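You operate a simulated robot arm through the tools that you are given. There is no shell and no other tool. Be economical: measure what you need, move in short steps, check, and stop when the job is done.

Carry out the task below with a simulated robot arm. There is one attempt and no reset: what you move stays moved.

Task
Blow all four sides of the small housing on the turntable clean at 2 bar.
Fine: set the dial first; shut the nozzle valve after; leave the feed valve open.

It is judged by the outcome, as a careful person would: the job done as asked, and still so three seconds after it is handed in. It fails if anything else is knocked over, pushed out of place, dropped, spilled or broken.

Robot
A 6-joint arm with a two-finger parallel gripper, fixed in place. Base frame: the origin is at the foot of the arm, x ahead of it, y to its left, z up; the work surface is at about z = 80.5. Units: cm, degrees, N and s.
With the tool pointing down near the work surface it reaches from about 26 to 68 cm from the base axis. Its first joint turns from -66.0 to 66.0 degrees. Payload 2.9 kg.
The TCP is the grasp point between the finger pads, 3 cm short of the fingertips. In the tool frame z runs along the fingers and y along their closing line. The gripper opens to 11 cm. The fingers are 2 cm wide and 1 cm thick; the gripper's body (4.8 by 11.2 cm) begins 5.5 cm behind the TCP.
Orientation is that of the tool frame in the base frame, as [roll, pitch, yaw] about the fixed x, y, z axes, in that order (R = Rz(yaw) Ry(pitch) Rx(roll)). With the fingers straight down and closing along the base's y, the tool's x points along the base's -x, its y along +y and its z along -z.

Tools
- The arm moves only by the tool play_rows. Its arguments are lists of equal length, an entry for each row: "translation": the shift along the base's x, y, z in cm, a list of three; "turn": the turn, a rotation vector about the base's x, y, z in degrees, a list of three; "fingers": the finger opening in cm, from 0 to 11. In form: {"translation": [[dx, dy, dz], ...], "turn": [[wx, wy, wz], ...], "fingers": [fingers, ...]}. A call has 1 to 20 rows; each row shifts and turns the commanded pose from where the row before left it. A row lasts 0.2 s, in which the tool goes at most 5 cm and 8.6 degrees; a call with a longer step from one row to the next is refused whole, and so is a gripper value outside its range. Where a pose cannot be reached the arm comes as near as it can. A force on the tool above 40 N (or 10 N above the force at the start of the call, whichever is more), or a blocked arm, ends the call early, and 0.2 s more pass. The fingers move at their own pace (about 10.8 cm/s each) and stop on an object; they squeeze with about 41 N. The grip force told is the motor's: it shows also when the fingers shut on nothing. Time passes only in rows, and 0.2 s behind the last, so rows that do not move let the fingers close. It gives the time, the measured TCP pose, the force on the tool (base axes), the opening and the grip force at its end, in the units of the frame above (readings bear some noise).
- Cameras (640 x 400 px; columns grow to the right, rows downward): "scene" is fixed at [7.32, 43.25, 141.46]; the picture's right is [-0.76, -0.64, 0.00], its down [-0.32, 0.38, -0.87] and it looks along [0.56, -0.66, -0.50] (base axes); focal length 318 px, centre (320, 200). "wrist" rides on the gripper at [-3.6, 0, -5.7] in the tool frame; the picture's right is [0.00, -1.00, 0.00], its down [0.97, 0.00, -0.24] and it looks along [0.24, 0.00, 0.97] (tool axes); focal length 218 px, centre (320, 200). There is no depth. A picture from a camera that has moved, and an enlarged one, comes with that camera's place and axes in the base frame and with its lens. The place of the scene camera against the robot may be out by one fixed shift of up to 2.5 cm in any direction.
- capture(camera): a new picture of that camera. No time passes.
- close_up(camera, box): a new picture of the part [left, top, right, bottom] of that camera's present view, enlarged. No time passes.
- sign_off(): hands the job in; it is judged then, once.

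Work in short steps. Places have to be worked out from the pictures, the camera data and where the tool is seen: move nearer, look again, correct. Check each grasp and each placing, and mend what went wrong. You have 120 turns and 68 pictures in all, those below and enlarged ones among them. Open the gripper and draw the arm clear of the work before you hand the job in, unless the task says otherwise; then end with one line.

The tools are called after ">>>" as name(argument=value, ...) on one line, values as JSON. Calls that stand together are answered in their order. play_rows: Moves the arm, as the interface text tells. Its arguments: {"type":"object","properties":{"translation":{"type":"array","items":{"type":"array","items":{"type":"number"}}},"turn":{"type":"array","items":{"type":"array","items":{"type":"number"}}},"fingers":{"type":"array","items":{"type":"number"}}},"required":["translation","turn","fingers"]} The other tools are called the same way: capture (camera) takes a picture; close_up (camera, box) takes an enlarged picture of a part of a camera's view; sign_off () hands the job in.

At the start:

```text
time: 0.0
ee_pos: [34.89, -10.14, 116.79]
orientation: [180.0, 0.0, 179.9]
ft_force: [-0.4, 0.2, -0.8]
finger_gap: 10.99
grasp_force: 0.0
```

scene: 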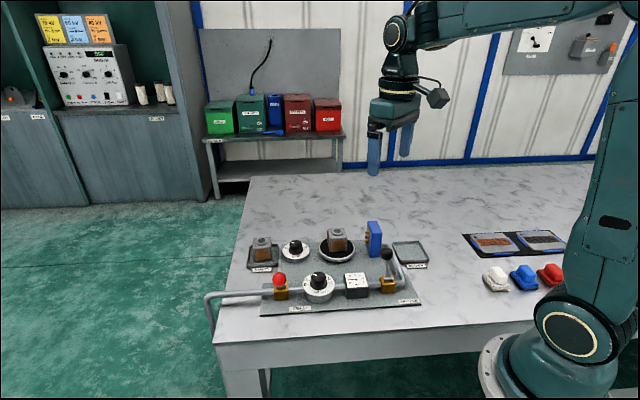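
wrist: 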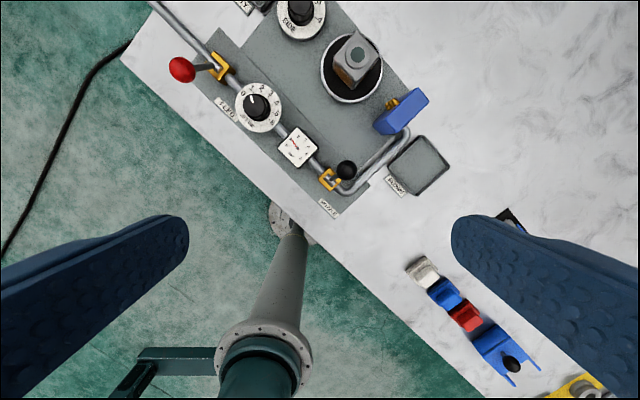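

The pictures show a pneumatic panel with a feed valve (red), a dial, a gauge, a nozzle valve (black), a turntable with the housing, and a blue nozzle. I'll look closer at each part.

>>> close_up(camera="scene", box=[200, 210, 440, 330])

>>> close_up(camera="wrist", box=[140, 0, 460, 220])

```text
2.67 times, centred on (320, 270) of scene
camera zoom: at [7.32, 43.25, 141.46], right [-0.76, -0.64, 0.0], down [-0.32, 0.38, -0.87], along [0.56, -0.66, -0.5], focal length 849 px, centre (320, 13)
```

zoom: 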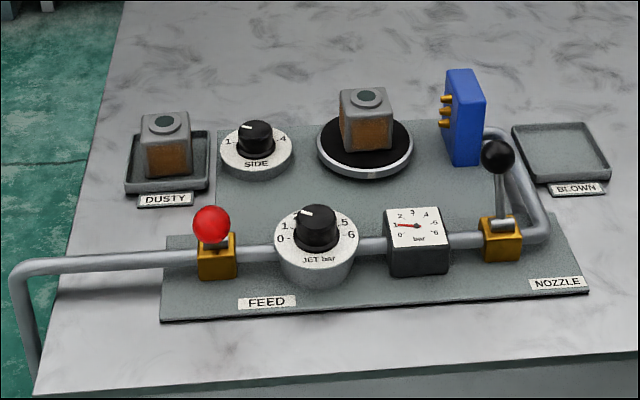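

```text
1.82 times, centred on (300, 110) of wrist
camera zoom: at [38.42, -10.27, 122.59], right [0.0, -1.0, 0.0], down [-0.97, 0.0, 0.24], along [-0.24, 0.0, -0.97], focal length 397 px, centre (356, 364)
```

zoom: 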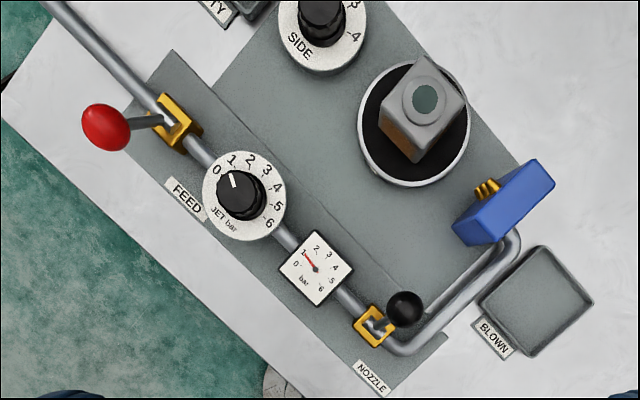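

The handles look hinged about the pipe: the feed handle leans forward and the nozzle handle leans back. The gauge reads about 1. I'll zoom in on the dials before moving.

>>> close_up(camera="wrist", box=[220, 70, 320, 170])

>>> close_up(camera="scene", box=[240, 220, 400, 320])

```text
4.00 times, centred on (270, 120) of wrist
camera zoom: at [38.42, -10.27, 122.59], right [0.0, -1.0, 0.0], down [-0.97, 0.0, 0.24], along [-0.24, 0.0, -0.97], focal length 873 px, centre (520, 520)
```

zoom: 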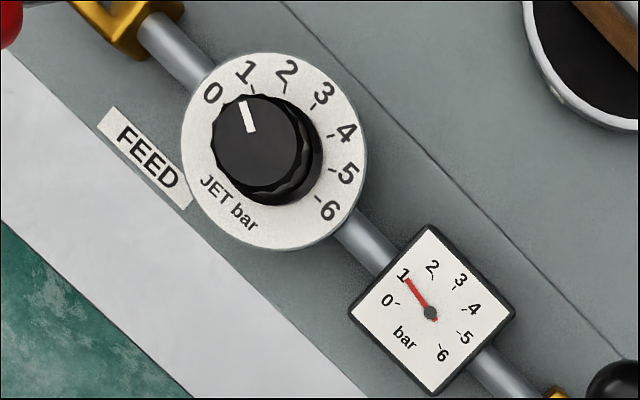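

```text
4.00 times, centred on (320, 270) of scene
camera zoom: at [7.32, 43.25, 141.46], right [-0.76, -0.64, 0.0], down [-0.32, 0.38, -0.87], along [0.56, -0.66, -0.5], focal length 1274 px, centre (320, -80)
```

zoom: 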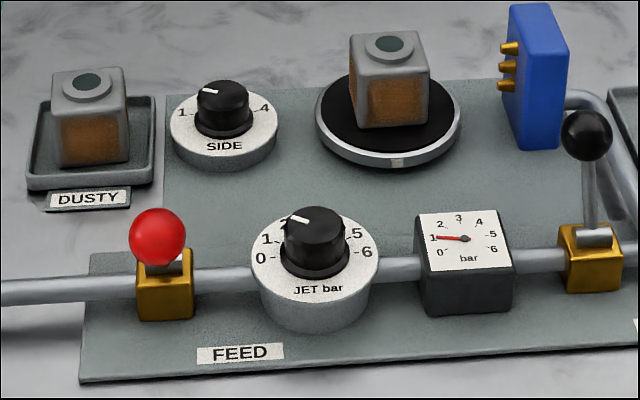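

The jet dial is at 1, in agreement with the gauge, and its marks are about 30° apart, so 2 bar is about 30° clockwise. I'll move over the panel for an accurate look.

>>> play_rows(translation=[[2.5, 1.2, -2.4], [2.5, 1.2, -2.4], [2.5, 1.2, -2.4], [2.5, 1.2, -2.4], [2.5, 1.2, -2.4], [0, 0, 0]], turn=[[0, 0, 0], [0, 0, 0], [0, 0, 0], [0, 0, 0], [0, 0, 0], [0, 0, 0]], fingers=[8, 8, 8, 8, 8, 8])

>>> capture(camera="wrist")

```text
time: 1.4
ee_pos: [47.68, -4.16, 104.76]
orientation: [180.0, 0.0, -179.9]
ft_force: [1.1, 0.3, 0.7]
finger_gap: 8.02
grasp_force: 0.1
```

```text
61 pictures are left
camera wrist: at [51.21, -4.22, 110.47], right [0.0, -1.0, 0.0], down [-0.97, 0.0, 0.24], along [-0.24, 0.0, -0.97], focal length 218 px, centre (320, 200)
```

wrist: 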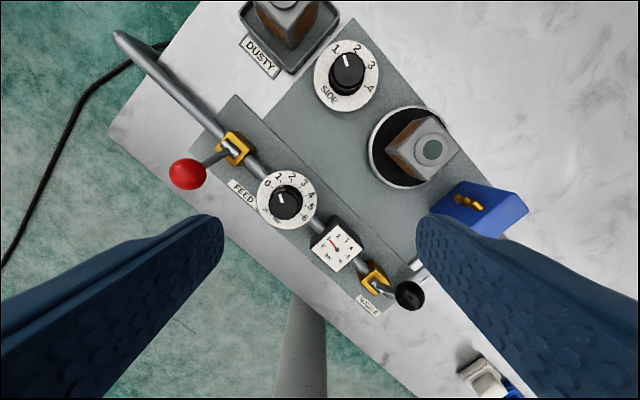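

I place the jet knob at about (44.8, 0, 86). I'll go above it and look again.

>>> play_rows(translation=[[-1.0, 1.4, -4.2], [-1.0, 1.4, -4.2], [-0.9, 1.4, -3.4], [0, 0, 0]], turn=[[0, 0, 0], [0, 0, 0], [0, 0, 0], [0, 0, 0]], fingers=[8, 8, 8, 8])

>>> capture(camera="wrist")

```text
time: 2.4
ee_pos: [44.63, -0.05, 93.1]
orientation: [179.9, 0.0, -180.0]
ft_force: [-0.3, 0.1, -0.1]
finger_gap: 8.02
grasp_force: 0.0
```

```text
60 pictures are left
camera wrist: at [48.14, -0.01, 98.8], right [0.0, -1.0, 0.0], down [-0.97, 0.0, 0.24], along [-0.24, 0.0, -0.97], focal length 218 px, centre (320, 200)
```

wrist: 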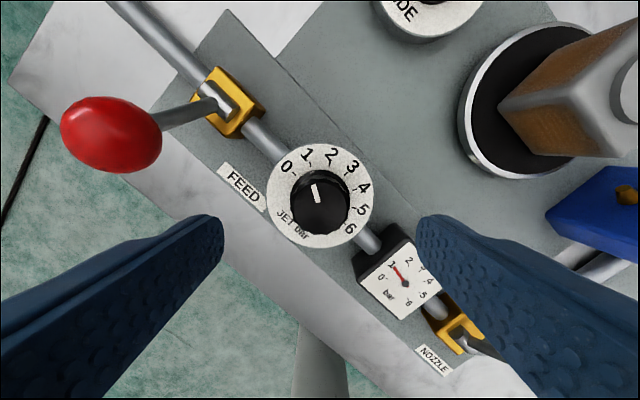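

The knob is centred at about (44.85, 0), roughly 3.4 cm wide. I'll pre-turn the gripper +30° for clearance from the gauge, narrow the fingers and lower around the knob.

>>> play_rows(translation=[[0.25, 0.05, 0], [0, 0, 0], [0, 0, 0], [0, 0, 0], [0, 0, -2], [0, 0, -2], [0, 0, -1.5], [0, 0, -0.8], [0, 0, 0]], turn=[[0, 0, 7.5], [0, 0, 7.5], [0, 0, 7.5], [0, 0, 7.5], [0, 0, 0], [0, 0, 0], [0, 0, 0], [0, 0, 0], [0, 0, 0]], fingers=[6, 5.5, 5.5, 5.5, 5.5, 5.5, 5.5, 5.5, 5.5])

>>> capture(camera="wrist")

>>> close_up(camera="scene", box=[240, 200, 440, 320])

```text
time: 4.4
ee_pos: [44.76, -0.08, 86.72]
orientation: [-180.0, 0.1, -150.0]
ft_force: [-0.2, -0.5, -0.2]
finger_gap: 5.48
grasp_force: 0.0
```

```text
59 pictures are left
camera wrist: at [47.88, 1.71, 92.41], right [0.5, -0.87, 0.0], down [-0.84, -0.49, 0.24], along [-0.21, -0.12, -0.97], focal length 218 px, centre (320, 200)
```

wrist: 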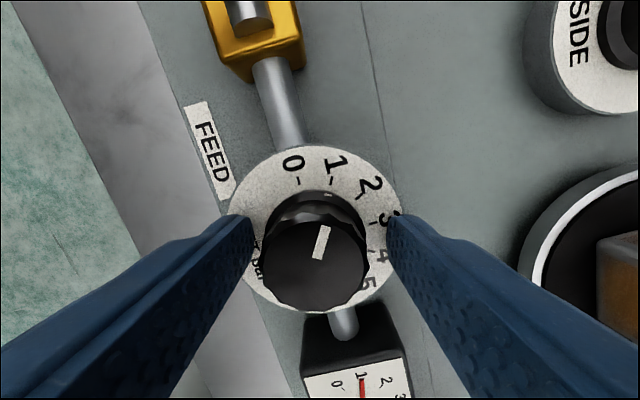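

```text
3.20 times, centred on (340, 260) of scene
camera zoom: at [7.31, 43.25, 141.46], right [-0.76, -0.64, 0.0], down [-0.32, 0.38, -0.87], along [0.56, -0.66, -0.5], focal length 1019 px, centre (256, 8)
```

zoom: 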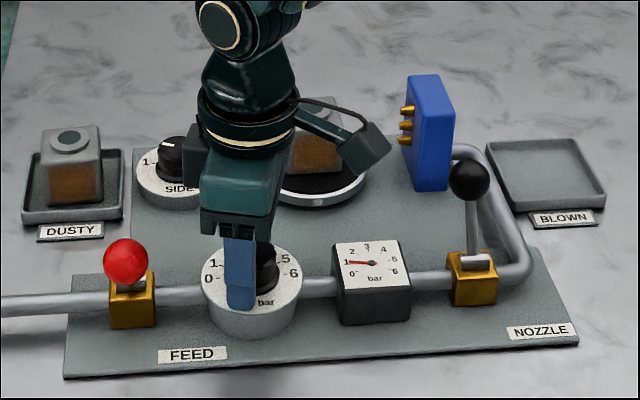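

The knob sits between the fingers, centred. I'll close on it and hold.

>>> play_rows(translation=[[0, 0, 0], [0, 0, 0], [0, 0, 0]], turn=[[0, 0, 0], [0, 0, 0], [0, 0, 0]], fingers=[3, 2, 2])

>>> capture(camera="wrist")

```text
time: 5.2
ee_pos: [44.73, 0.04, 86.66]
orientation: [179.8, -0.1, -149.9]
ft_force: [-9.2, 16.2, 6.9]
finger_gap: 4.14
grasp_force: 45.0
```

```text
57 pictures are left
camera wrist: at [47.79, 1.88, 92.42], right [0.5, -0.86, 0.0], down [-0.84, -0.49, 0.24], along [-0.21, -0.12, -0.97], focal length 218 px, centre (320, 200)
```

wrist: 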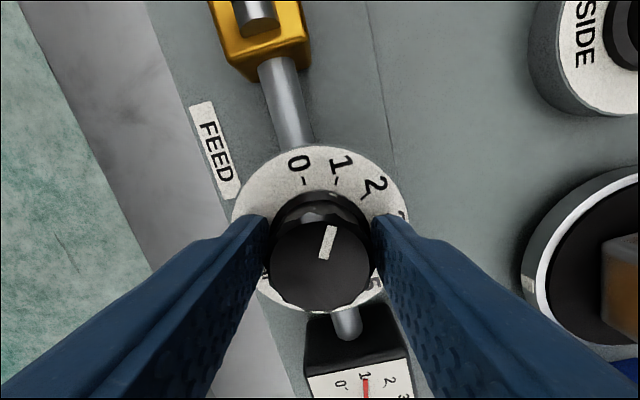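

Gripped at 4.14 cm. The side force shows the true centre is slightly toward (-x, +y), so I'll shift a little and then turn 30° clockwise.

>>> play_rows(translation=[[-0.1, 0.17, 0], [0, 0, 0], [0, 0, 0], [0, 0, 0], [0, 0, 0], [0, 0, 0], [0, 0, 0]], turn=[[0, 0, 0], [0, 0, -6], [0, 0, -6], [0, 0, -6], [0, 0, -6], [0, 0, -6], [0, 0, 0]], fingers=[2, 2, 2, 2, 2, 2, 2])

>>> capture(camera="wrist")

>>> close_up(camera="scene", box=[300, 260, 400, 320])

```text
time: 6.8
ee_pos: [44.8, 0.05, 86.74]
orientation: [-179.7, 0.0, 179.6]
ft_force: [9.3, -13.8, -18.2]
finger_gap: 4.09
grasp_force: 45.0
```

```text
56 pictures are left
camera wrist: at [48.28, 0.0, 92.42], right [-0.01, -1.0, 0.0], down [-0.97, 0.01, 0.24], along [-0.24, 0.0, -0.97], focal length 218 px, centre (320, 200)
```

wrist: 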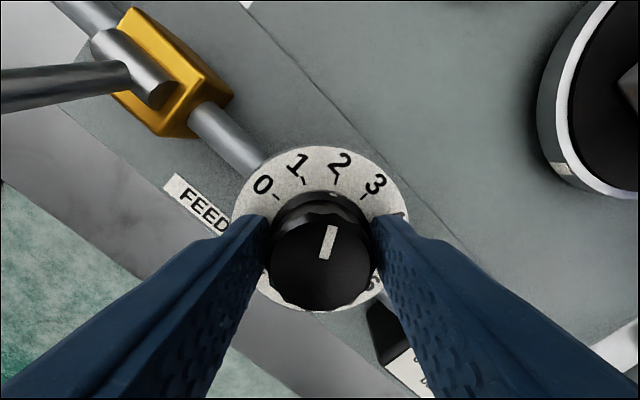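

```text
6.40 times, centred on (350, 290) of scene
camera zoom: at [7.37, 43.22, 141.47], right [-0.76, -0.64, 0.0], down [-0.32, 0.38, -0.87], along [0.56, -0.66, -0.5], focal length 2038 px, centre (128, -376)
```

zoom: 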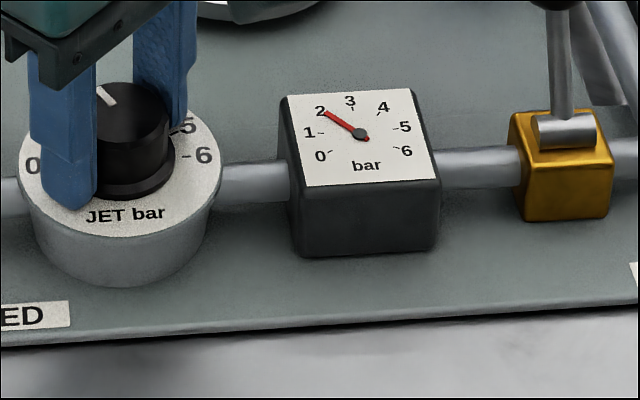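

The gauge now reads 2. I'll open, rise, and look at the gauge and dial straight on.

>>> play_rows(translation=[[0, 0, 0], [0, 0, 0], [0, 0, 2], [0, 0, 4], [0, 0, 4], [0, 0, 0]], turn=[[0, 0, 0], [0, 0, 0], [0, 0, 0], [0, 0, 0], [0, 0, 0], [0, 0, 0]], fingers=[6, 6, 6, 6, 6, 6])

>>> close_up(camera="wrist", box=[220, 100, 480, 300])

>>> close_up(camera="scene", box=[240, 210, 400, 310])

```text
time: 8.2
ee_pos: [44.81, 0.05, 96.91]
orientation: [180.0, 0.1, -180.0]
ft_force: [-0.1, -0.1, 0.2]
finger_gap: 6.01
grasp_force: 0.1
```

```text
2.00 times, centred on (350, 200) of wrist
camera zoom: at [48.34, 0.13, 102.52], right [0.0, -1.0, 0.0], down [-0.97, 0.0, 0.24], along [-0.24, 0.0, -0.97], focal length 436 px, centre (260, 200)
```

zoom: 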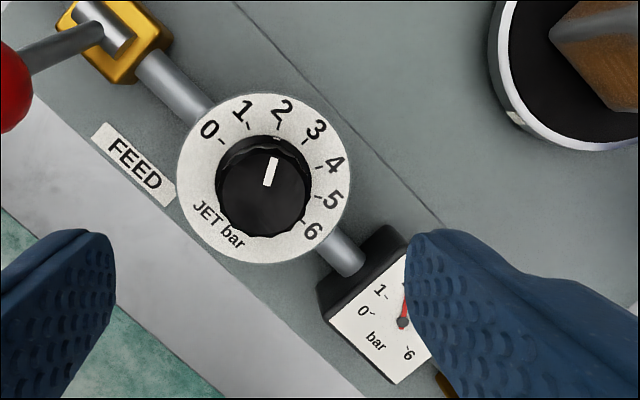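

```text
4.00 times, centred on (320, 260) of scene
camera zoom: at [7.31, 43.25, 141.46], right [-0.76, -0.64, 0.0], down [-0.32, 0.38, -0.87], along [0.56, -0.66, -0.5], focal length 1274 px, centre (320, -40)
```

zoom: 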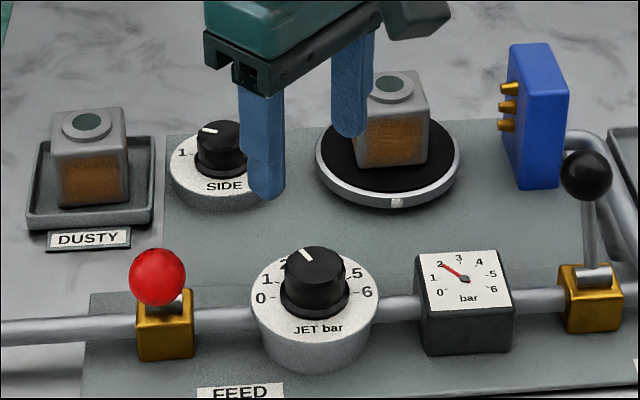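

Dial and gauge are both at 2 bar. Next, the nozzle handle: I'll go above its ball, at about (35, -14.5, 90), with the fingers turned to close along the pipe, and look.

>>> play_rows(translation=[[-1.6, -2.4, 0.5], [-1.6, -2.4, 0.5], [-1.6, -2.4, 0.5], [-1.6, -2.4, 0], [-1.6, -2.4, 0], [-1.6, -2.4, 0], [0, 0, 0]], turn=[[0, 0, -7.5], [0, 0, -7.5], [0, 0, -7.5], [0, 0, -7.5], [0, 0, -7.5], [0, 0, -7.5], [0, 0, 0]], fingers=[6, 6, 6, 6, 6, 6, 6])

>>> capture(camera="wrist")

>>> close_up(camera="scene", box=[320, 200, 480, 300])

```text
time: 9.8
ee_pos: [34.74, -14.28, 98.34]
orientation: [180.0, 0.0, 134.9]
ft_force: [-0.1, 0.1, 0.8]
finger_gap: 5.98
grasp_force: 0.0
```

```text
52 pictures are left
camera wrist: at [37.28, -16.82, 104.06], right [-0.71, -0.71, 0.0], down [-0.69, 0.69, 0.24], along [-0.17, 0.17, -0.97], focal length 218 px, centre (320, 200)
```

wrist: 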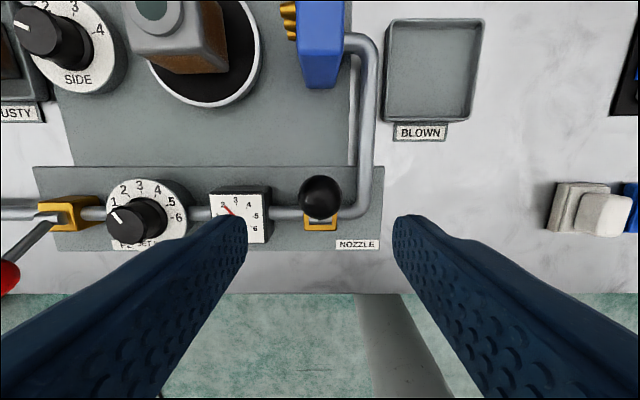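

```text
4.00 times, centred on (400, 250) of scene
camera zoom: at [7.32, 43.25, 141.46], right [-0.76, -0.64, 0.0], down [-0.32, 0.38, -0.87], along [0.56, -0.66, -0.5], focal length 1274 px, centre (0, 0)
```

zoom: 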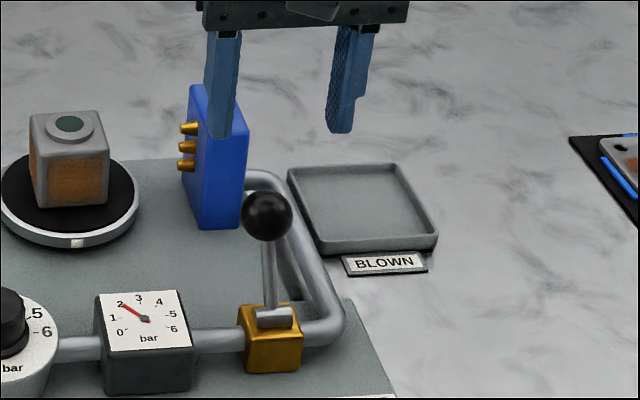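

The ball is almost exactly below the TCP at about (34.9, -14.2, 89.8), 2.9 cm wide. I'll lower around it and grip.

>>> play_rows(translation=[[0.15, 0.05, -3], [0, 0, -3], [0, 0, -2.4], [0, 0, 0], [0, 0, 0], [0, 0, 0]], turn=[[0, 0, 0], [0, 0, 0], [0, 0, 0], [0, 0, 0], [0, 0, 0], [0, 0, 0]], fingers=[5, 5, 5, 5, 2, 2])

>>> capture(camera="wrist")

>>> close_up(camera="scene", box=[320, 200, 480, 300])

```text
time: 11.2
ee_pos: [35.04, -14.47, 89.86]
orientation: [-179.6, 0.0, 134.7]
ft_force: [-17.7, -20.8, -0.1]
finger_gap: 3.1
grasp_force: 44.7
```

```text
50 pictures are left
camera wrist: at [37.44, -16.97, 95.52], right [-0.71, -0.7, 0.01], down [-0.68, 0.69, 0.24], along [-0.17, 0.17, -0.97], focal length 218 px, centre (320, 200)
```

wrist: 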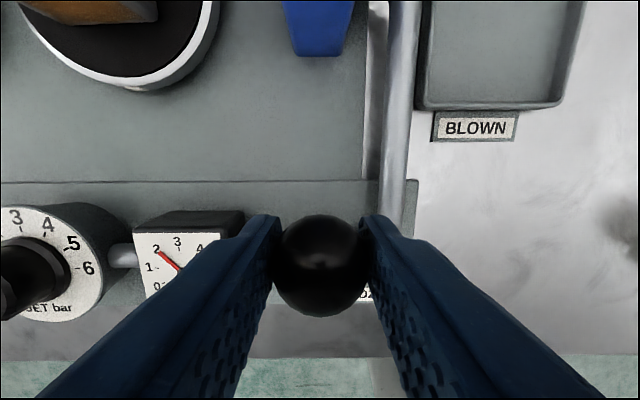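

```text
4.00 times, centred on (400, 250) of scene
camera zoom: at [7.27, 43.2, 141.48], right [-0.76, -0.64, 0.0], down [-0.32, 0.38, -0.87], along [0.56, -0.66, -0.5], focal length 1274 px, centre (0, 0)
```

zoom: 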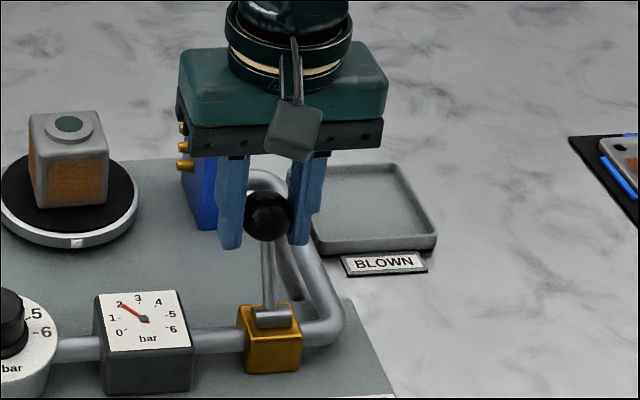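

Gripped the ball (3.1 cm). I'll relieve the side force, then swing it forward along the estimated arc for the first half.

>>> play_rows(translation=[[-0.17, -0.17, 0], [-0.38, 0.38, 0.33], [-0.38, 0.38, 0.32], [-0.46, 0.46, 0.22], [-0.46, 0.46, 0.2], [-0.44, 0.44, 0.07], [-0.44, 0.44, 0.06]], turn=[[0, 0, 0], [0, 0, 0], [0, 0, 0], [0, 0, 0], [0, 0, 0], [0, 0, 0], [0, 0, 0]], fingers=[2, 2, 2, 2, 2, 2, 2])

>>> close_up(camera="scene", box=[320, 200, 480, 300])

```text
time: 12.8
ee_pos: [32.45, -12.12, 91.34]
orientation: [180.0, 0.4, 134.9]
ft_force: [7.4, -19.7, 5.4]
finger_gap: 3.1
grasp_force: 44.8
```

```text
4.00 times, centred on (400, 250) of scene
camera zoom: at [7.33, 43.21, 141.48], right [-0.76, -0.64, 0.0], down [-0.32, 0.38, -0.87], along [0.56, -0.66, -0.5], focal length 1274 px, centre (0, 0)
```

zoom: 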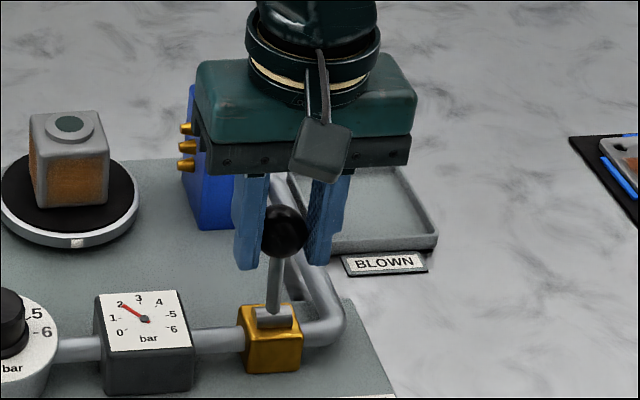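

The handle is moving freely, about upright. Continuing the second half of the arc.

>>> play_rows(translation=[[-0.44, 0.44, -0.06], [-0.44, 0.44, -0.07], [-0.46, 0.46, -0.2], [-0.46, 0.46, -0.22], [-0.38, 0.38, -0.32], [-0.38, 0.38, -0.33], [0, 0, 0]], turn=[[0, 0, 0], [0, 0, 0], [0, 0, 0], [0, 0, 0], [0, 0, 0], [0, 0, 0], [0, 0, 0]], fingers=[2, 2, 2, 2, 2, 2, 2])

>>> close_up(camera="scene", box=[240, 200, 440, 325])

```text
time: 14.4
ee_pos: [29.96, -9.19, 89.74]
orientation: [-180.0, 0.0, 135.0]
ft_force: [1.7, -0.6, 0.5]
finger_gap: 2.02
grasp_force: 0.1
```

```text
3.20 times, centred on (340, 262) of scene
camera zoom: at [7.32, 43.25, 141.46], right [-0.76, -0.64, 0.0], down [-0.32, 0.38, -0.87], along [0.56, -0.66, -0.5], focal length 1019 px, centre (256, 0)
```

zoom: 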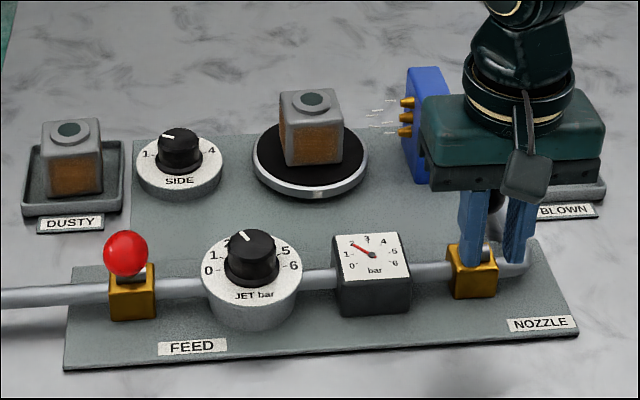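

Jet streaks show at the nozzles, and the ball has slipped out of the fingers. I'll rise and see where the handle ended up.

>>> play_rows(translation=[[0, 0, 3], [0, 0, 4], [0, 0, 2], [0, 0, 0]], turn=[[0, 0, 0], [0, 0, 0], [0, 0, 0], [0, 0, 0]], fingers=[5, 5, 5, 5])

>>> capture(camera="wrist")

>>> close_up(camera="scene", box=[240, 200, 440, 325])

```text
time: 15.4
ee_pos: [29.9, -9.27, 99.0]
orientation: [-180.0, 0.0, 135.0]
ft_force: [0.2, -1.1, -1.0]
finger_gap: 5.0
grasp_force: 0.1
```

```text
46 pictures are left
camera wrist: at [32.4, -11.78, 104.67], right [-0.71, -0.71, 0.0], down [-0.69, 0.69, 0.24], along [-0.17, 0.17, -0.97], focal length 218 px, centre (320, 200)
```

wrist: 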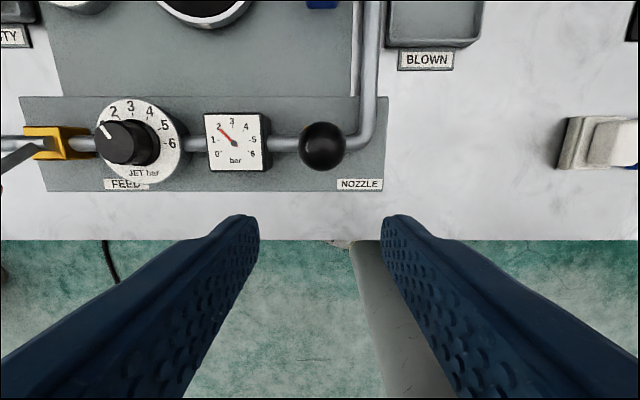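

```text
3.20 times, centred on (340, 262) of scene
camera zoom: at [7.31, 43.25, 141.46], right [-0.76, -0.64, 0.0], down [-0.32, 0.38, -0.87], along [0.56, -0.66, -0.5], focal length 1019 px, centre (256, 0)
```

zoom: 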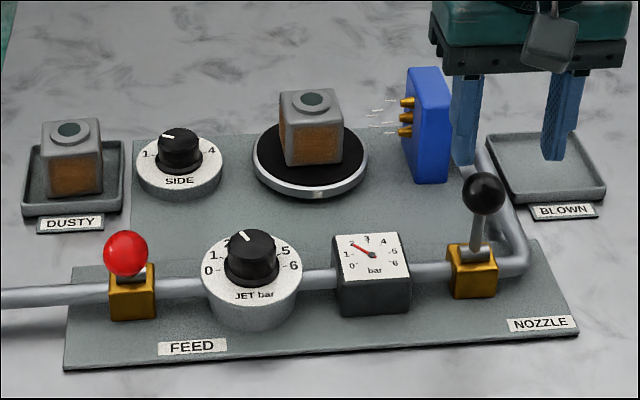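

The handle stopped upright, partly open. I'll push it the rest of the way from behind, with the ball seated against the nearly closed fingers. First I go up and behind it.

>>> play_rows(translation=[[1.6, -1.65, 0], [1.6, -1.65, 0], [1.6, -1.65, 0], [0, 0, -3.5], [0, 0, -3.5], [0, 0, 0]], turn=[[0, 0, 0], [0, 0, 0], [0, 0, 0], [0, 0, 0], [0, 0, 0], [0, 0, 0]], fingers=[1.6, 1.6, 1.6, 1.6, 1.6, 1.6])

>>> capture(camera="wrist")

```text
time: 16.8
ee_pos: [34.85, -14.33, 92.02]
orientation: [179.9, -0.1, 135.0]
ft_force: [0.2, 0.1, -0.5]
finger_gap: 1.61
grasp_force: 0.1
```

```text
44 pictures are left
camera wrist: at [37.31, -16.82, 97.65], right [-0.71, -0.71, 0.0], down [-0.69, 0.69, 0.24], along [-0.17, 0.17, -0.97], focal length 218 px, centre (320, 200)
```

wrist: 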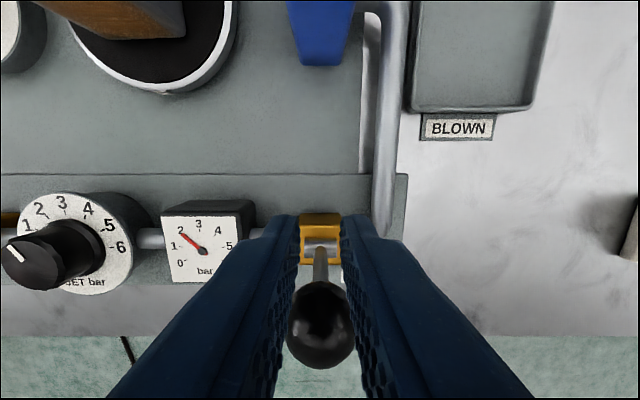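

The ball is right in front of the fingers and centred. Pushing forward in small steps, dropping slightly.

>>> play_rows(translation=[[-0.5, 0.5, 0], [-0.5, 0.5, 0], [-0.5, 0.5, -0.1], [-0.45, 0.45, -0.1], [-0.45, 0.45, -0.2], [-0.45, 0.45, -0.3], [-0.4, 0.4, -0.3], [0, 0, 0]], turn=[[0, 0, 0], [0, 0, 0], [0, 0, 0], [0, 0, 0], [0, 0, 0], [0, 0, 0], [0, 0, 0], [0, 0, 0]], fingers=[1.6, 1.6, 1.6, 1.6, 1.6, 1.6, 1.6, 1.6])

>>> close_up(camera="scene", box=[240, 200, 440, 325])

```text
time: 18.6
ee_pos: [31.83, -11.28, 91.03]
orientation: [180.0, 0.6, 134.9]
ft_force: [16.1, -21.7, 1.8]
finger_gap: 1.92
grasp_force: 3.7
```

```text
3.20 times, centred on (340, 262) of scene
camera zoom: at [7.35, 43.2, 141.48], right [-0.76, -0.64, 0.0], down [-0.32, 0.38, -0.87], along [0.56, -0.66, -0.5], focal length 1019 px, centre (256, 0)
```

zoom: 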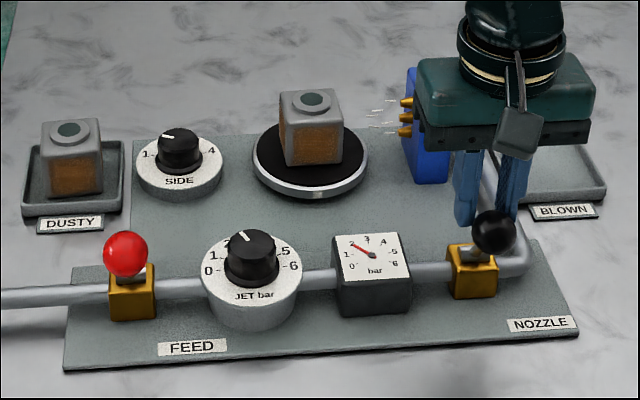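

The nozzle handle now leans forward like the feed handle. A small extra nudge will show whether it is at its stop.

>>> play_rows(translation=[[-0.15, 0.15, -0.1], [-0.1, 0.1, 0], [0.4, -0.4, 0], [0.5, -0.5, 1], [0.7, -0.7, 3], [0, 0, 4], [0, 0, 0]], turn=[[0, 0, 0], [0, 0, 0], [0, 0, 0], [0, 0, 0], [0, 0, 0], [0, 0, 0], [0, 0, 0]], fingers=[1.6, 1.6, 1.6, 1.6, 1.6, 1.6, 1.6])

>>> capture(camera="scene")

>>> capture(camera="wrist")

```text
time: 20.2
ee_pos: [32.75, -12.28, 98.82]
orientation: [-180.0, -0.1, 135.0]
ft_force: [-0.4, 0.4, 0.6]
finger_gap: 1.59
grasp_force: 0.1
```

```text
42 pictures are left
```

scene: 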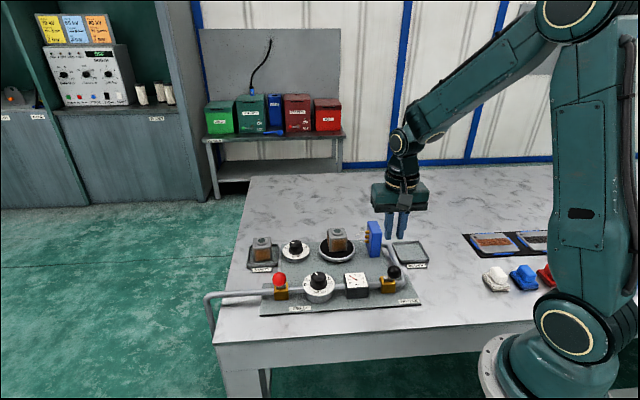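

```text
41 pictures are left
camera wrist: at [35.27, -14.88, 104.52], right [-0.71, -0.71, 0.0], down [-0.69, 0.69, 0.24], along [-0.17, 0.17, -0.97], focal length 218 px, centre (320, 200)
```

wrist: 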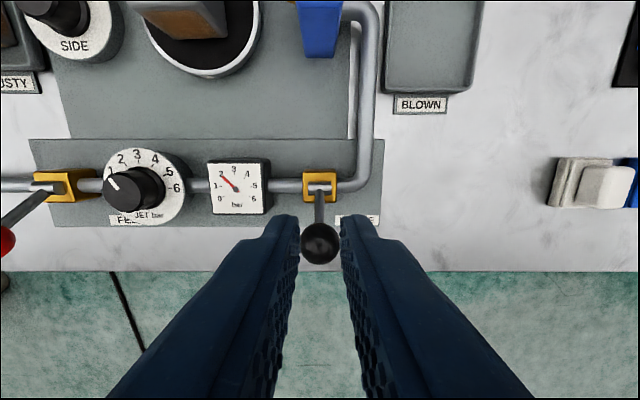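

Both handles lean forward alike, the jets are on, and the gauge holds 2. Now I'll move over the SIDE dial to look at it and at the housing.

>>> play_rows(translation=[[3.9, 0.85, 0.2], [3.9, 0.85, 0.2], [3.9, 0.85, 0.2], [3.9, 0.85, 0.2], [3.9, 0.85, 0.2], [3.8, 0.85, 0], [0, 0, 0]], turn=[[0, 0, 7.5], [0, 0, 7.5], [0, 0, 7.5], [0, 0, 7.5], [0, 0, 7.5], [0, 0, 7.5], [0, 0, 0]], fingers=[5.5, 5.5, 5.5, 5.5, 5.5, 5.5, 5.5])

>>> capture(camera="wrist")

>>> close_up(camera="scene", box=[240, 200, 440, 325])

```text
time: 21.8
ee_pos: [56.13, -7.55, 99.65]
orientation: [179.9, 0.0, -180.0]
ft_force: [0.0, -0.1, -0.1]
finger_gap: 5.51
grasp_force: 0.0
```

```text
40 pictures are left
camera wrist: at [59.62, -7.38, 105.41], right [0.0, -1.0, 0.0], down [-0.97, 0.0, 0.24], along [-0.24, 0.0, -0.97], focal length 218 px, centre (320, 200)
```

wrist: 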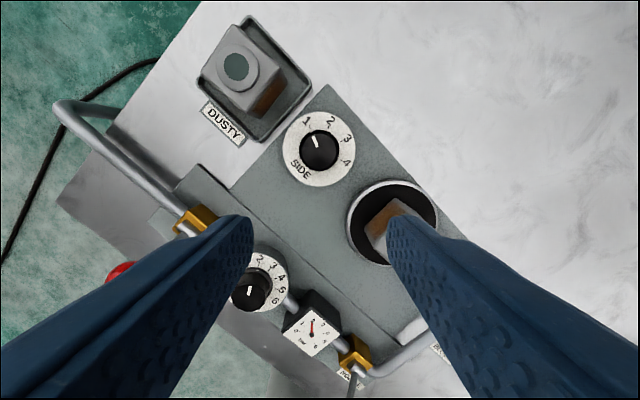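

```text
3.20 times, centred on (340, 262) of scene
camera zoom: at [7.32, 43.25, 141.46], right [-0.76, -0.64, 0.0], down [-0.32, 0.38, -0.87], along [0.56, -0.66, -0.5], focal length 1019 px, centre (256, 0)
```

zoom: 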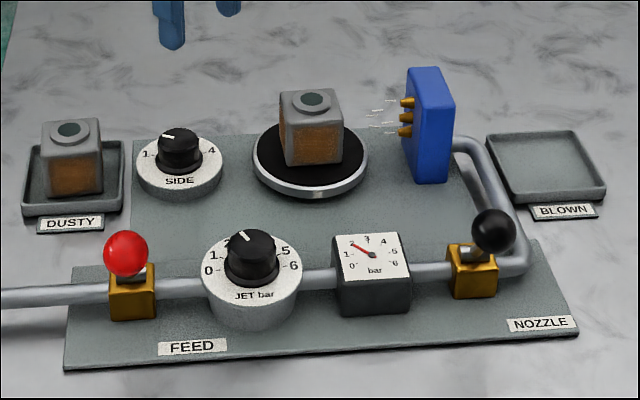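

The SIDE knob is at about (58.9, -7.1), with marks about 45° apart. I'll pre-turn +45°, go above it at low height, and check.

>>> play_rows(translation=[[0.5, 0.1, -1.3], [0.5, 0.1, -1.3], [0.5, 0.1, -1.3], [0.5, 0.1, -1.3], [0.4, 0, -1.2], [0.4, 0, 0], [0, 0, 0]], turn=[[0, 0, 7.5], [0, 0, 7.5], [0, 0, 7.5], [0, 0, 7.5], [0, 0, 7.5], [0, 0, 7.5], [0, 0, 0]], fingers=[5.5, 5.5, 5.5, 5.5, 5.5, 5.5, 5.5])

>>> capture(camera="wrist")

```text
time: 23.4
ee_pos: [58.89, -6.83, 93.31]
orientation: [-180.0, 0.1, -135.0]
ft_force: [0.3, 1.0, 0.1]
finger_gap: 5.5
grasp_force: 0.0
```

```text
38 pictures are left
camera wrist: at [61.34, -4.29, 99.1], right [0.71, -0.71, 0.0], down [-0.69, -0.69, 0.24], along [-0.17, -0.17, -0.97], focal length 218 px, centre (320, 200)
```

wrist: 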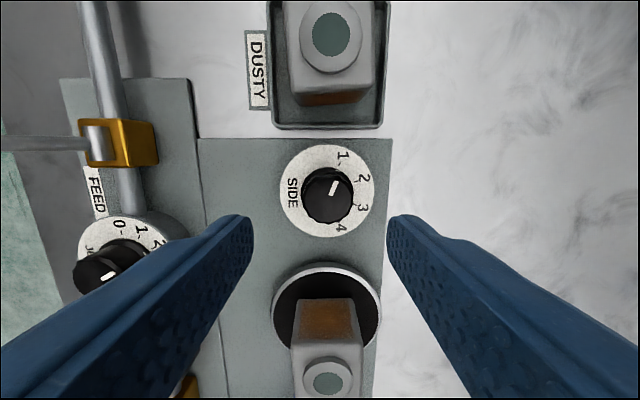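

Knob is about 0.5 cm further in +x. I'll correct and lower to z ≈ 86.3, then check the height.

>>> play_rows(translation=[[0.5, -0.1, -1], [0, 0, -2], [0, 0, -2], [0, 0, -2], [0, 0, 0]], turn=[[0, 0, 0], [0, 0, 0], [0, 0, 0], [0, 0, 0], [0, 0, 0]], fingers=[5, 5, 5, 5, 5])

>>> capture(camera="wrist")

>>> close_up(camera="scene", box=[240, 200, 400, 300])

```text
time: 24.6
ee_pos: [59.42, -6.86, 86.49]
orientation: [-180.0, 0.0, -134.9]
ft_force: [-0.2, 0.2, -0.3]
finger_gap: 4.98
grasp_force: 0.1
```

```text
37 pictures are left
camera wrist: at [61.88, -4.28, 92.19], right [0.71, -0.71, 0.0], down [-0.69, -0.69, 0.24], along [-0.17, -0.17, -0.97], focal length 218 px, centre (320, 200)
```

wrist: 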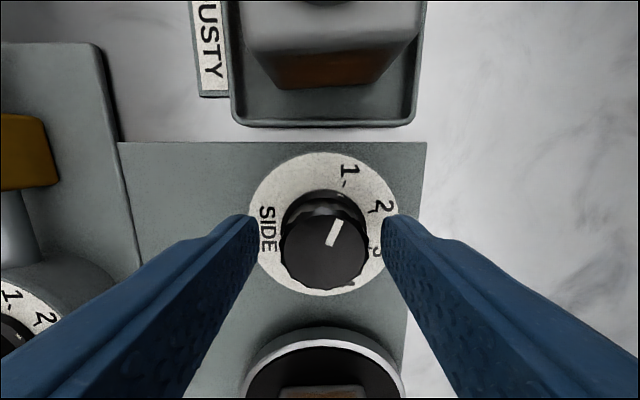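

```text
4.00 times, centred on (320, 250) of scene
camera zoom: at [7.32, 43.25, 141.46], right [-0.76, -0.64, 0.0], down [-0.32, 0.38, -0.87], along [0.56, -0.66, -0.5], focal length 1274 px, centre (320, 0)
```

zoom: 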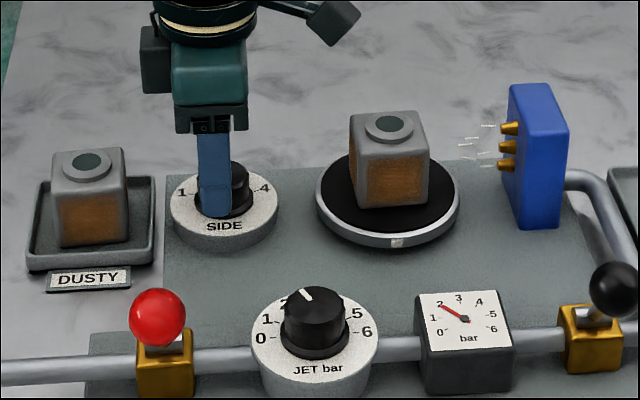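

Knob is well between the fingers. I'll lower 0.4 cm, close, and see the side force.

>>> play_rows(translation=[[0.1, -0.1, -0.4], [0, 0, 0], [0, 0, 0], [0, 0, 0]], turn=[[0, 0, 0], [0, 0, 0], [0, 0, 0], [0, 0, 0]], fingers=[5, 2, 2, 2])

```text
time: 25.6
ee_pos: [59.57, -6.96, 86.16]
orientation: [179.9, 0.1, -135.0]
ft_force: [1.9, 0.2, -2.6]
finger_gap: 3.57
grasp_force: 44.9
```

Gripped with almost no side force. Turning 45° clockwise to side 2.

>>> play_rows(translation=[[0, 0, 0], [0, 0, 0], [0, 0, 0], [0, 0, 0], [0, 0, 0], [0, 0, 0], [0, 0, 0]], turn=[[0, 0, -7.5], [0, 0, -7.5], [0, 0, -7.5], [0, 0, -7.5], [0, 0, -7.5], [0, 0, -7.5], [0, 0, 0]], fingers=[2, 2, 2, 2, 2, 2, 2])

>>> capture(camera="wrist")

>>> close_up(camera="scene", box=[240, 200, 400, 300])

```text
time: 27.2
ee_pos: [59.48, -7.31, 86.02]
orientation: [-179.8, 0.3, 179.5]
ft_force: [14.9, -27.5, 3.9]
finger_gap: 3.54
grasp_force: 44.4
```

```text
35 pictures are left
camera wrist: at [63.05, -7.3, 91.77], right [-0.01, -1.0, 0.0], down [-0.97, 0.01, 0.24], along [-0.24, 0.0, -0.97], focal length 218 px, centre (320, 200)
```

wrist: 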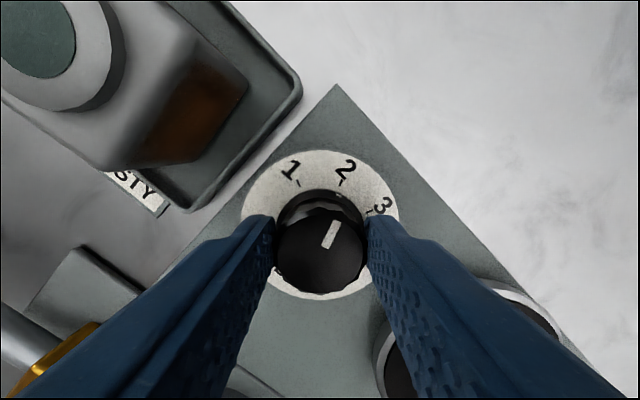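

```text
4.00 times, centred on (320, 250) of scene
camera zoom: at [7.35, 43.19, 141.48], right [-0.76, -0.64, 0.0], down [-0.32, 0.38, -0.87], along [0.56, -0.66, -0.5], focal length 1274 px, centre (320, 0)
```

zoom: 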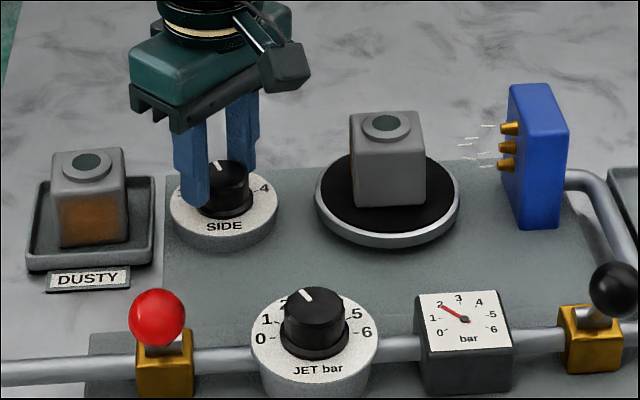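

The turntable stepped 90°, and the blown face has come round clean. I'll relieve the side force and hold here so side 2 is blown as long as the first.

>>> play_rows(translation=[[0.08, -0.2, 0], [0, 0, 0], [0, 0, 0], [0, 0, 0], [0, 0, 0], [0, 0, 0], [0, 0, 0], [0, 0, 0], [0, 0, 0], [0, 0, 0], [0, 0, 0], [0, 0, 0], [0, 0, 0], [0, 0, 0], [0, 0, 0], [0, 0, 0], [0, 0, 0], [0, 0, 0], [0, 0, 0], [0, 0, 0]], turn=[[0, 0, 0], [0, 0, 0], [0, 0, 0], [0, 0, 0], [0, 0, 0], [0, 0, 0], [0, 0, 0], [0, 0, 0], [0, 0, 0], [0, 0, 0], [0, 0, 0], [0, 0, 0], [0, 0, 0], [0, 0, 0], [0, 0, 0], [0, 0, 0], [0, 0, 0], [0, 0, 0], [0, 0, 0], [0, 0, 0]], fingers=[2, 2, 2, 2, 2, 2, 2, 2, 2, 2, 2, 2, 2, 2, 2, 2, 2, 2, 2, 2])

>>> play_rows(translation=[[0, 0, 0], [0, 0, 0], [0, 0, 0], [0, 0, 0], [0, 0, 0], [0, 0, 0], [0, 0, 0], [0, 0, 0], [0, 0, 0], [0, 0, 0], [0, 0, 0], [0, 0, 0], [0, 0, 0], [0, 0, 0], [0, 0, 0], [0, 0, 0], [0, 0, 0], [0, 0, 0], [0, 0, 0], [0, 0, 0]], turn=[[0, 0, 0], [0, 0, 0], [0, 0, 0], [0, 0, 0], [0, 0, 0], [0, 0, 0], [0, 0, 0], [0, 0, 0], [0, 0, 0], [0, 0, 0], [0, 0, 0], [0, 0, 0], [0, 0, 0], [0, 0, 0], [0, 0, 0], [0, 0, 0], [0, 0, 0], [0, 0, 0], [0, 0, 0], [0, 0, 0]], fingers=[2, 2, 2, 2, 2, 2, 2, 2, 2, 2, 2, 2, 2, 2, 2, 2, 2, 2, 2, 2])

```text
time: 31.4
ee_pos: [59.45, -7.4, 85.99]
orientation: [180.0, 0.1, 180.0]
ft_force: [7.8, -19.6, 14.1]
finger_gap: 3.58
grasp_force: 44.6
```

```text
time: 35.6
ee_pos: [59.59, -7.37, 86.03]
orientation: [-180.0, 0.1, 179.8]
ft_force: [8.4, -20.4, 12.0]
finger_gap: 3.52
grasp_force: 44.7
```

Side 2 has had over 8 s. Turning a further 45° to side 3.

>>> play_rows(translation=[[0, -0.15, -0.05], [0, 0, 0], [0, 0, 0], [0, 0, 0], [0, 0, 0], [0, 0, 0], [0, 0, 0]], turn=[[0, 0, -7.5], [0, 0, -7.5], [0, 0, -7.5], [0, 0, -7.5], [0, 0, -7.5], [0, 0, -7.5], [0, 0, 0]], fingers=[2, 2, 2, 2, 2, 2, 2])

>>> capture(camera="wrist")

>>> close_up(camera="scene", box=[240, 200, 400, 300])

```text
time: 37.2
ee_pos: [59.48, -7.56, 85.96]
orientation: [-179.9, 0.1, 134.7]
ft_force: [-13.2, -19.5, 27.6]
finger_gap: 3.55
grasp_force: 45.2
```

```text
33 pictures are left
camera wrist: at [61.91, -10.09, 91.72], right [-0.71, -0.7, 0.0], down [-0.68, 0.69, 0.24], along [-0.17, 0.17, -0.97], focal length 218 px, centre (320, 200)
```

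wrist: 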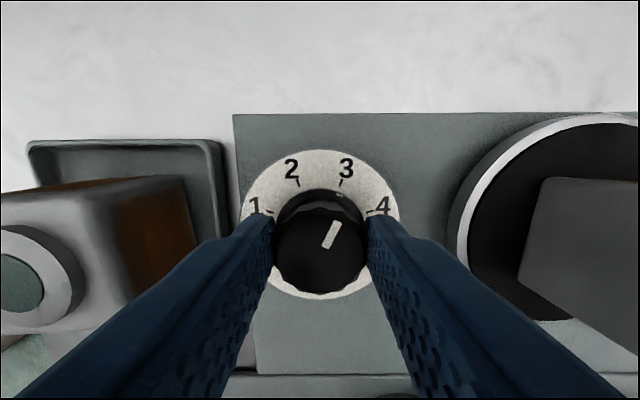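

```text
4.00 times, centred on (320, 250) of scene
camera zoom: at [7.24, 43.21, 141.48], right [-0.76, -0.64, 0.0], down [-0.32, 0.38, -0.87], along [0.56, -0.66, -0.5], focal length 1274 px, centre (320, 0)
```

zoom: 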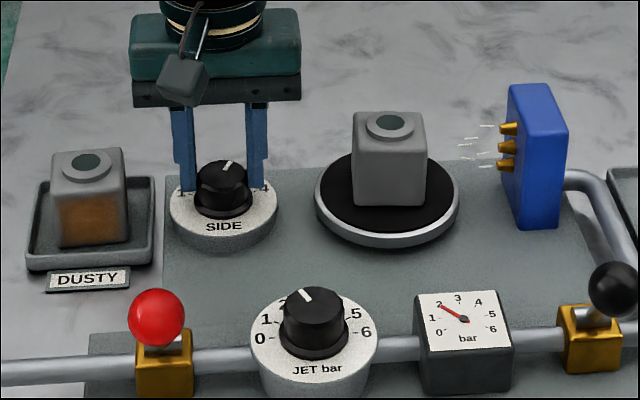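

At 3, and the second face is clean too. I'll ease the vertical force and hold for about 8 s.

>>> play_rows(translation=[[-0.08, -0.08, 0.15], [0, 0, 0], [0, 0, 0], [0, 0, 0], [0, 0, 0], [0, 0, 0], [0, 0, 0], [0, 0, 0], [0, 0, 0], [0, 0, 0], [0, 0, 0], [0, 0, 0], [0, 0, 0], [0, 0, 0], [0, 0, 0], [0, 0, 0], [0, 0, 0], [0, 0, 0], [0, 0, 0], [0, 0, 0]], turn=[[0, 0, 0], [0, 0, 0], [0, 0, 0], [0, 0, 0], [0, 0, 0], [0, 0, 0], [0, 0, 0], [0, 0, 0], [0, 0, 0], [0, 0, 0], [0, 0, 0], [0, 0, 0], [0, 0, 0], [0, 0, 0], [0, 0, 0], [0, 0, 0], [0, 0, 0], [0, 0, 0], [0, 0, 0], [0, 0, 0]], fingers=[2, 2, 2, 2, 2, 2, 2, 2, 2, 2, 2, 2, 2, 2, 2, 2, 2, 2, 2, 2])

>>> play_rows(translation=[[0, 0, 0], [0, 0, 0], [0, 0, 0], [0, 0, 0], [0, 0, 0], [0, 0, 0], [0, 0, 0], [0, 0, 0], [0, 0, 0], [0, 0, 0], [0, 0, 0], [0, 0, 0], [0, 0, 0], [0, 0, 0], [0, 0, 0], [0, 0, 0], [0, 0, 0], [0, 0, 0], [0, 0, 0], [0, 0, 0]], turn=[[0, 0, 0], [0, 0, 0], [0, 0, 0], [0, 0, 0], [0, 0, 0], [0, 0, 0], [0, 0, 0], [0, 0, 0], [0, 0, 0], [0, 0, 0], [0, 0, 0], [0, 0, 0], [0, 0, 0], [0, 0, 0], [0, 0, 0], [0, 0, 0], [0, 0, 0], [0, 0, 0], [0, 0, 0], [0, 0, 0]], fingers=[2, 2, 2, 2, 2, 2, 2, 2, 2, 2, 2, 2, 2, 2, 2, 2, 2, 2, 2, 2])

>>> play_rows(translation=[[0, 0, 0], [0, 0, 0], [0, 0, 0], [0, 0, 0], [0, 0, 0], [0, 0, 0], [0, 0, 0]], turn=[[0, 0, -7.5], [0, 0, -7.5], [0, 0, -7.5], [0, 0, -7.5], [0, 0, -7.5], [0, 0, -7.5], [0, 0, 0]], fingers=[2, 2, 2, 2, 2, 2, 2])

>>> capture(camera="wrist")

>>> close_up(camera="scene", box=[240, 200, 400, 300])

```text
time: 41.4
ee_pos: [59.42, -7.59, 85.87]
orientation: [-180.0, -0.1, 134.8]
ft_force: [-0.1, -18.3, -9.8]
finger_gap: 3.56
grasp_force: 44.3
```

```text
time: 45.6
ee_pos: [59.42, -7.58, 86.08]
orientation: [179.9, 0.1, 134.9]
ft_force: [-4.6, -16.1, -13.4]
finger_gap: 3.56
grasp_force: 45.1
```

```text
time: 47.2
ee_pos: [59.18, -7.46, 86.05]
orientation: [-179.5, 0.0, 89.7]
ft_force: [-26.9, -18.2, -4.1]
finger_gap: 3.53
grasp_force: 44.8
```

```text
31 pictures are left
camera wrist: at [59.18, -11.14, 91.73], right [-1.0, 0.0, 0.01], down [0.01, 0.97, 0.24], along [-0.01, 0.24, -0.97], focal length 218 px, centre (320, 200)
```

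wrist: 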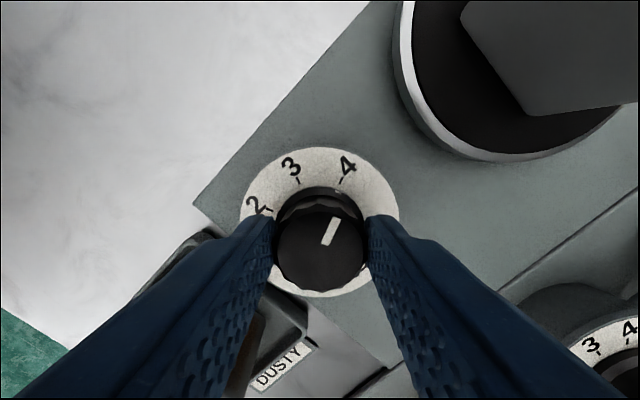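

```text
4.00 times, centred on (320, 250) of scene
camera zoom: at [7.26, 43.21, 141.48], right [-0.76, -0.64, 0.0], down [-0.32, 0.38, -0.87], along [0.56, -0.66, -0.5], focal length 1274 px, centre (320, 0)
```

zoom: 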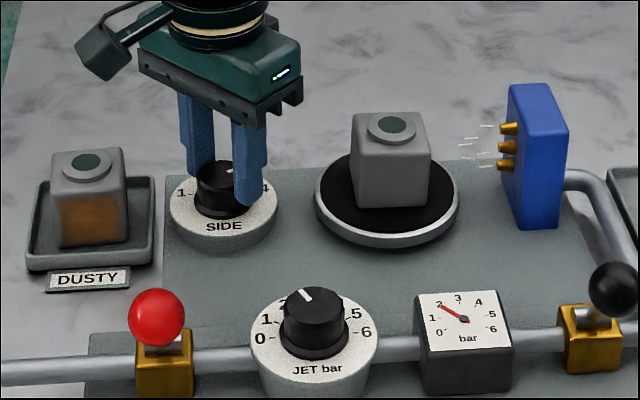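

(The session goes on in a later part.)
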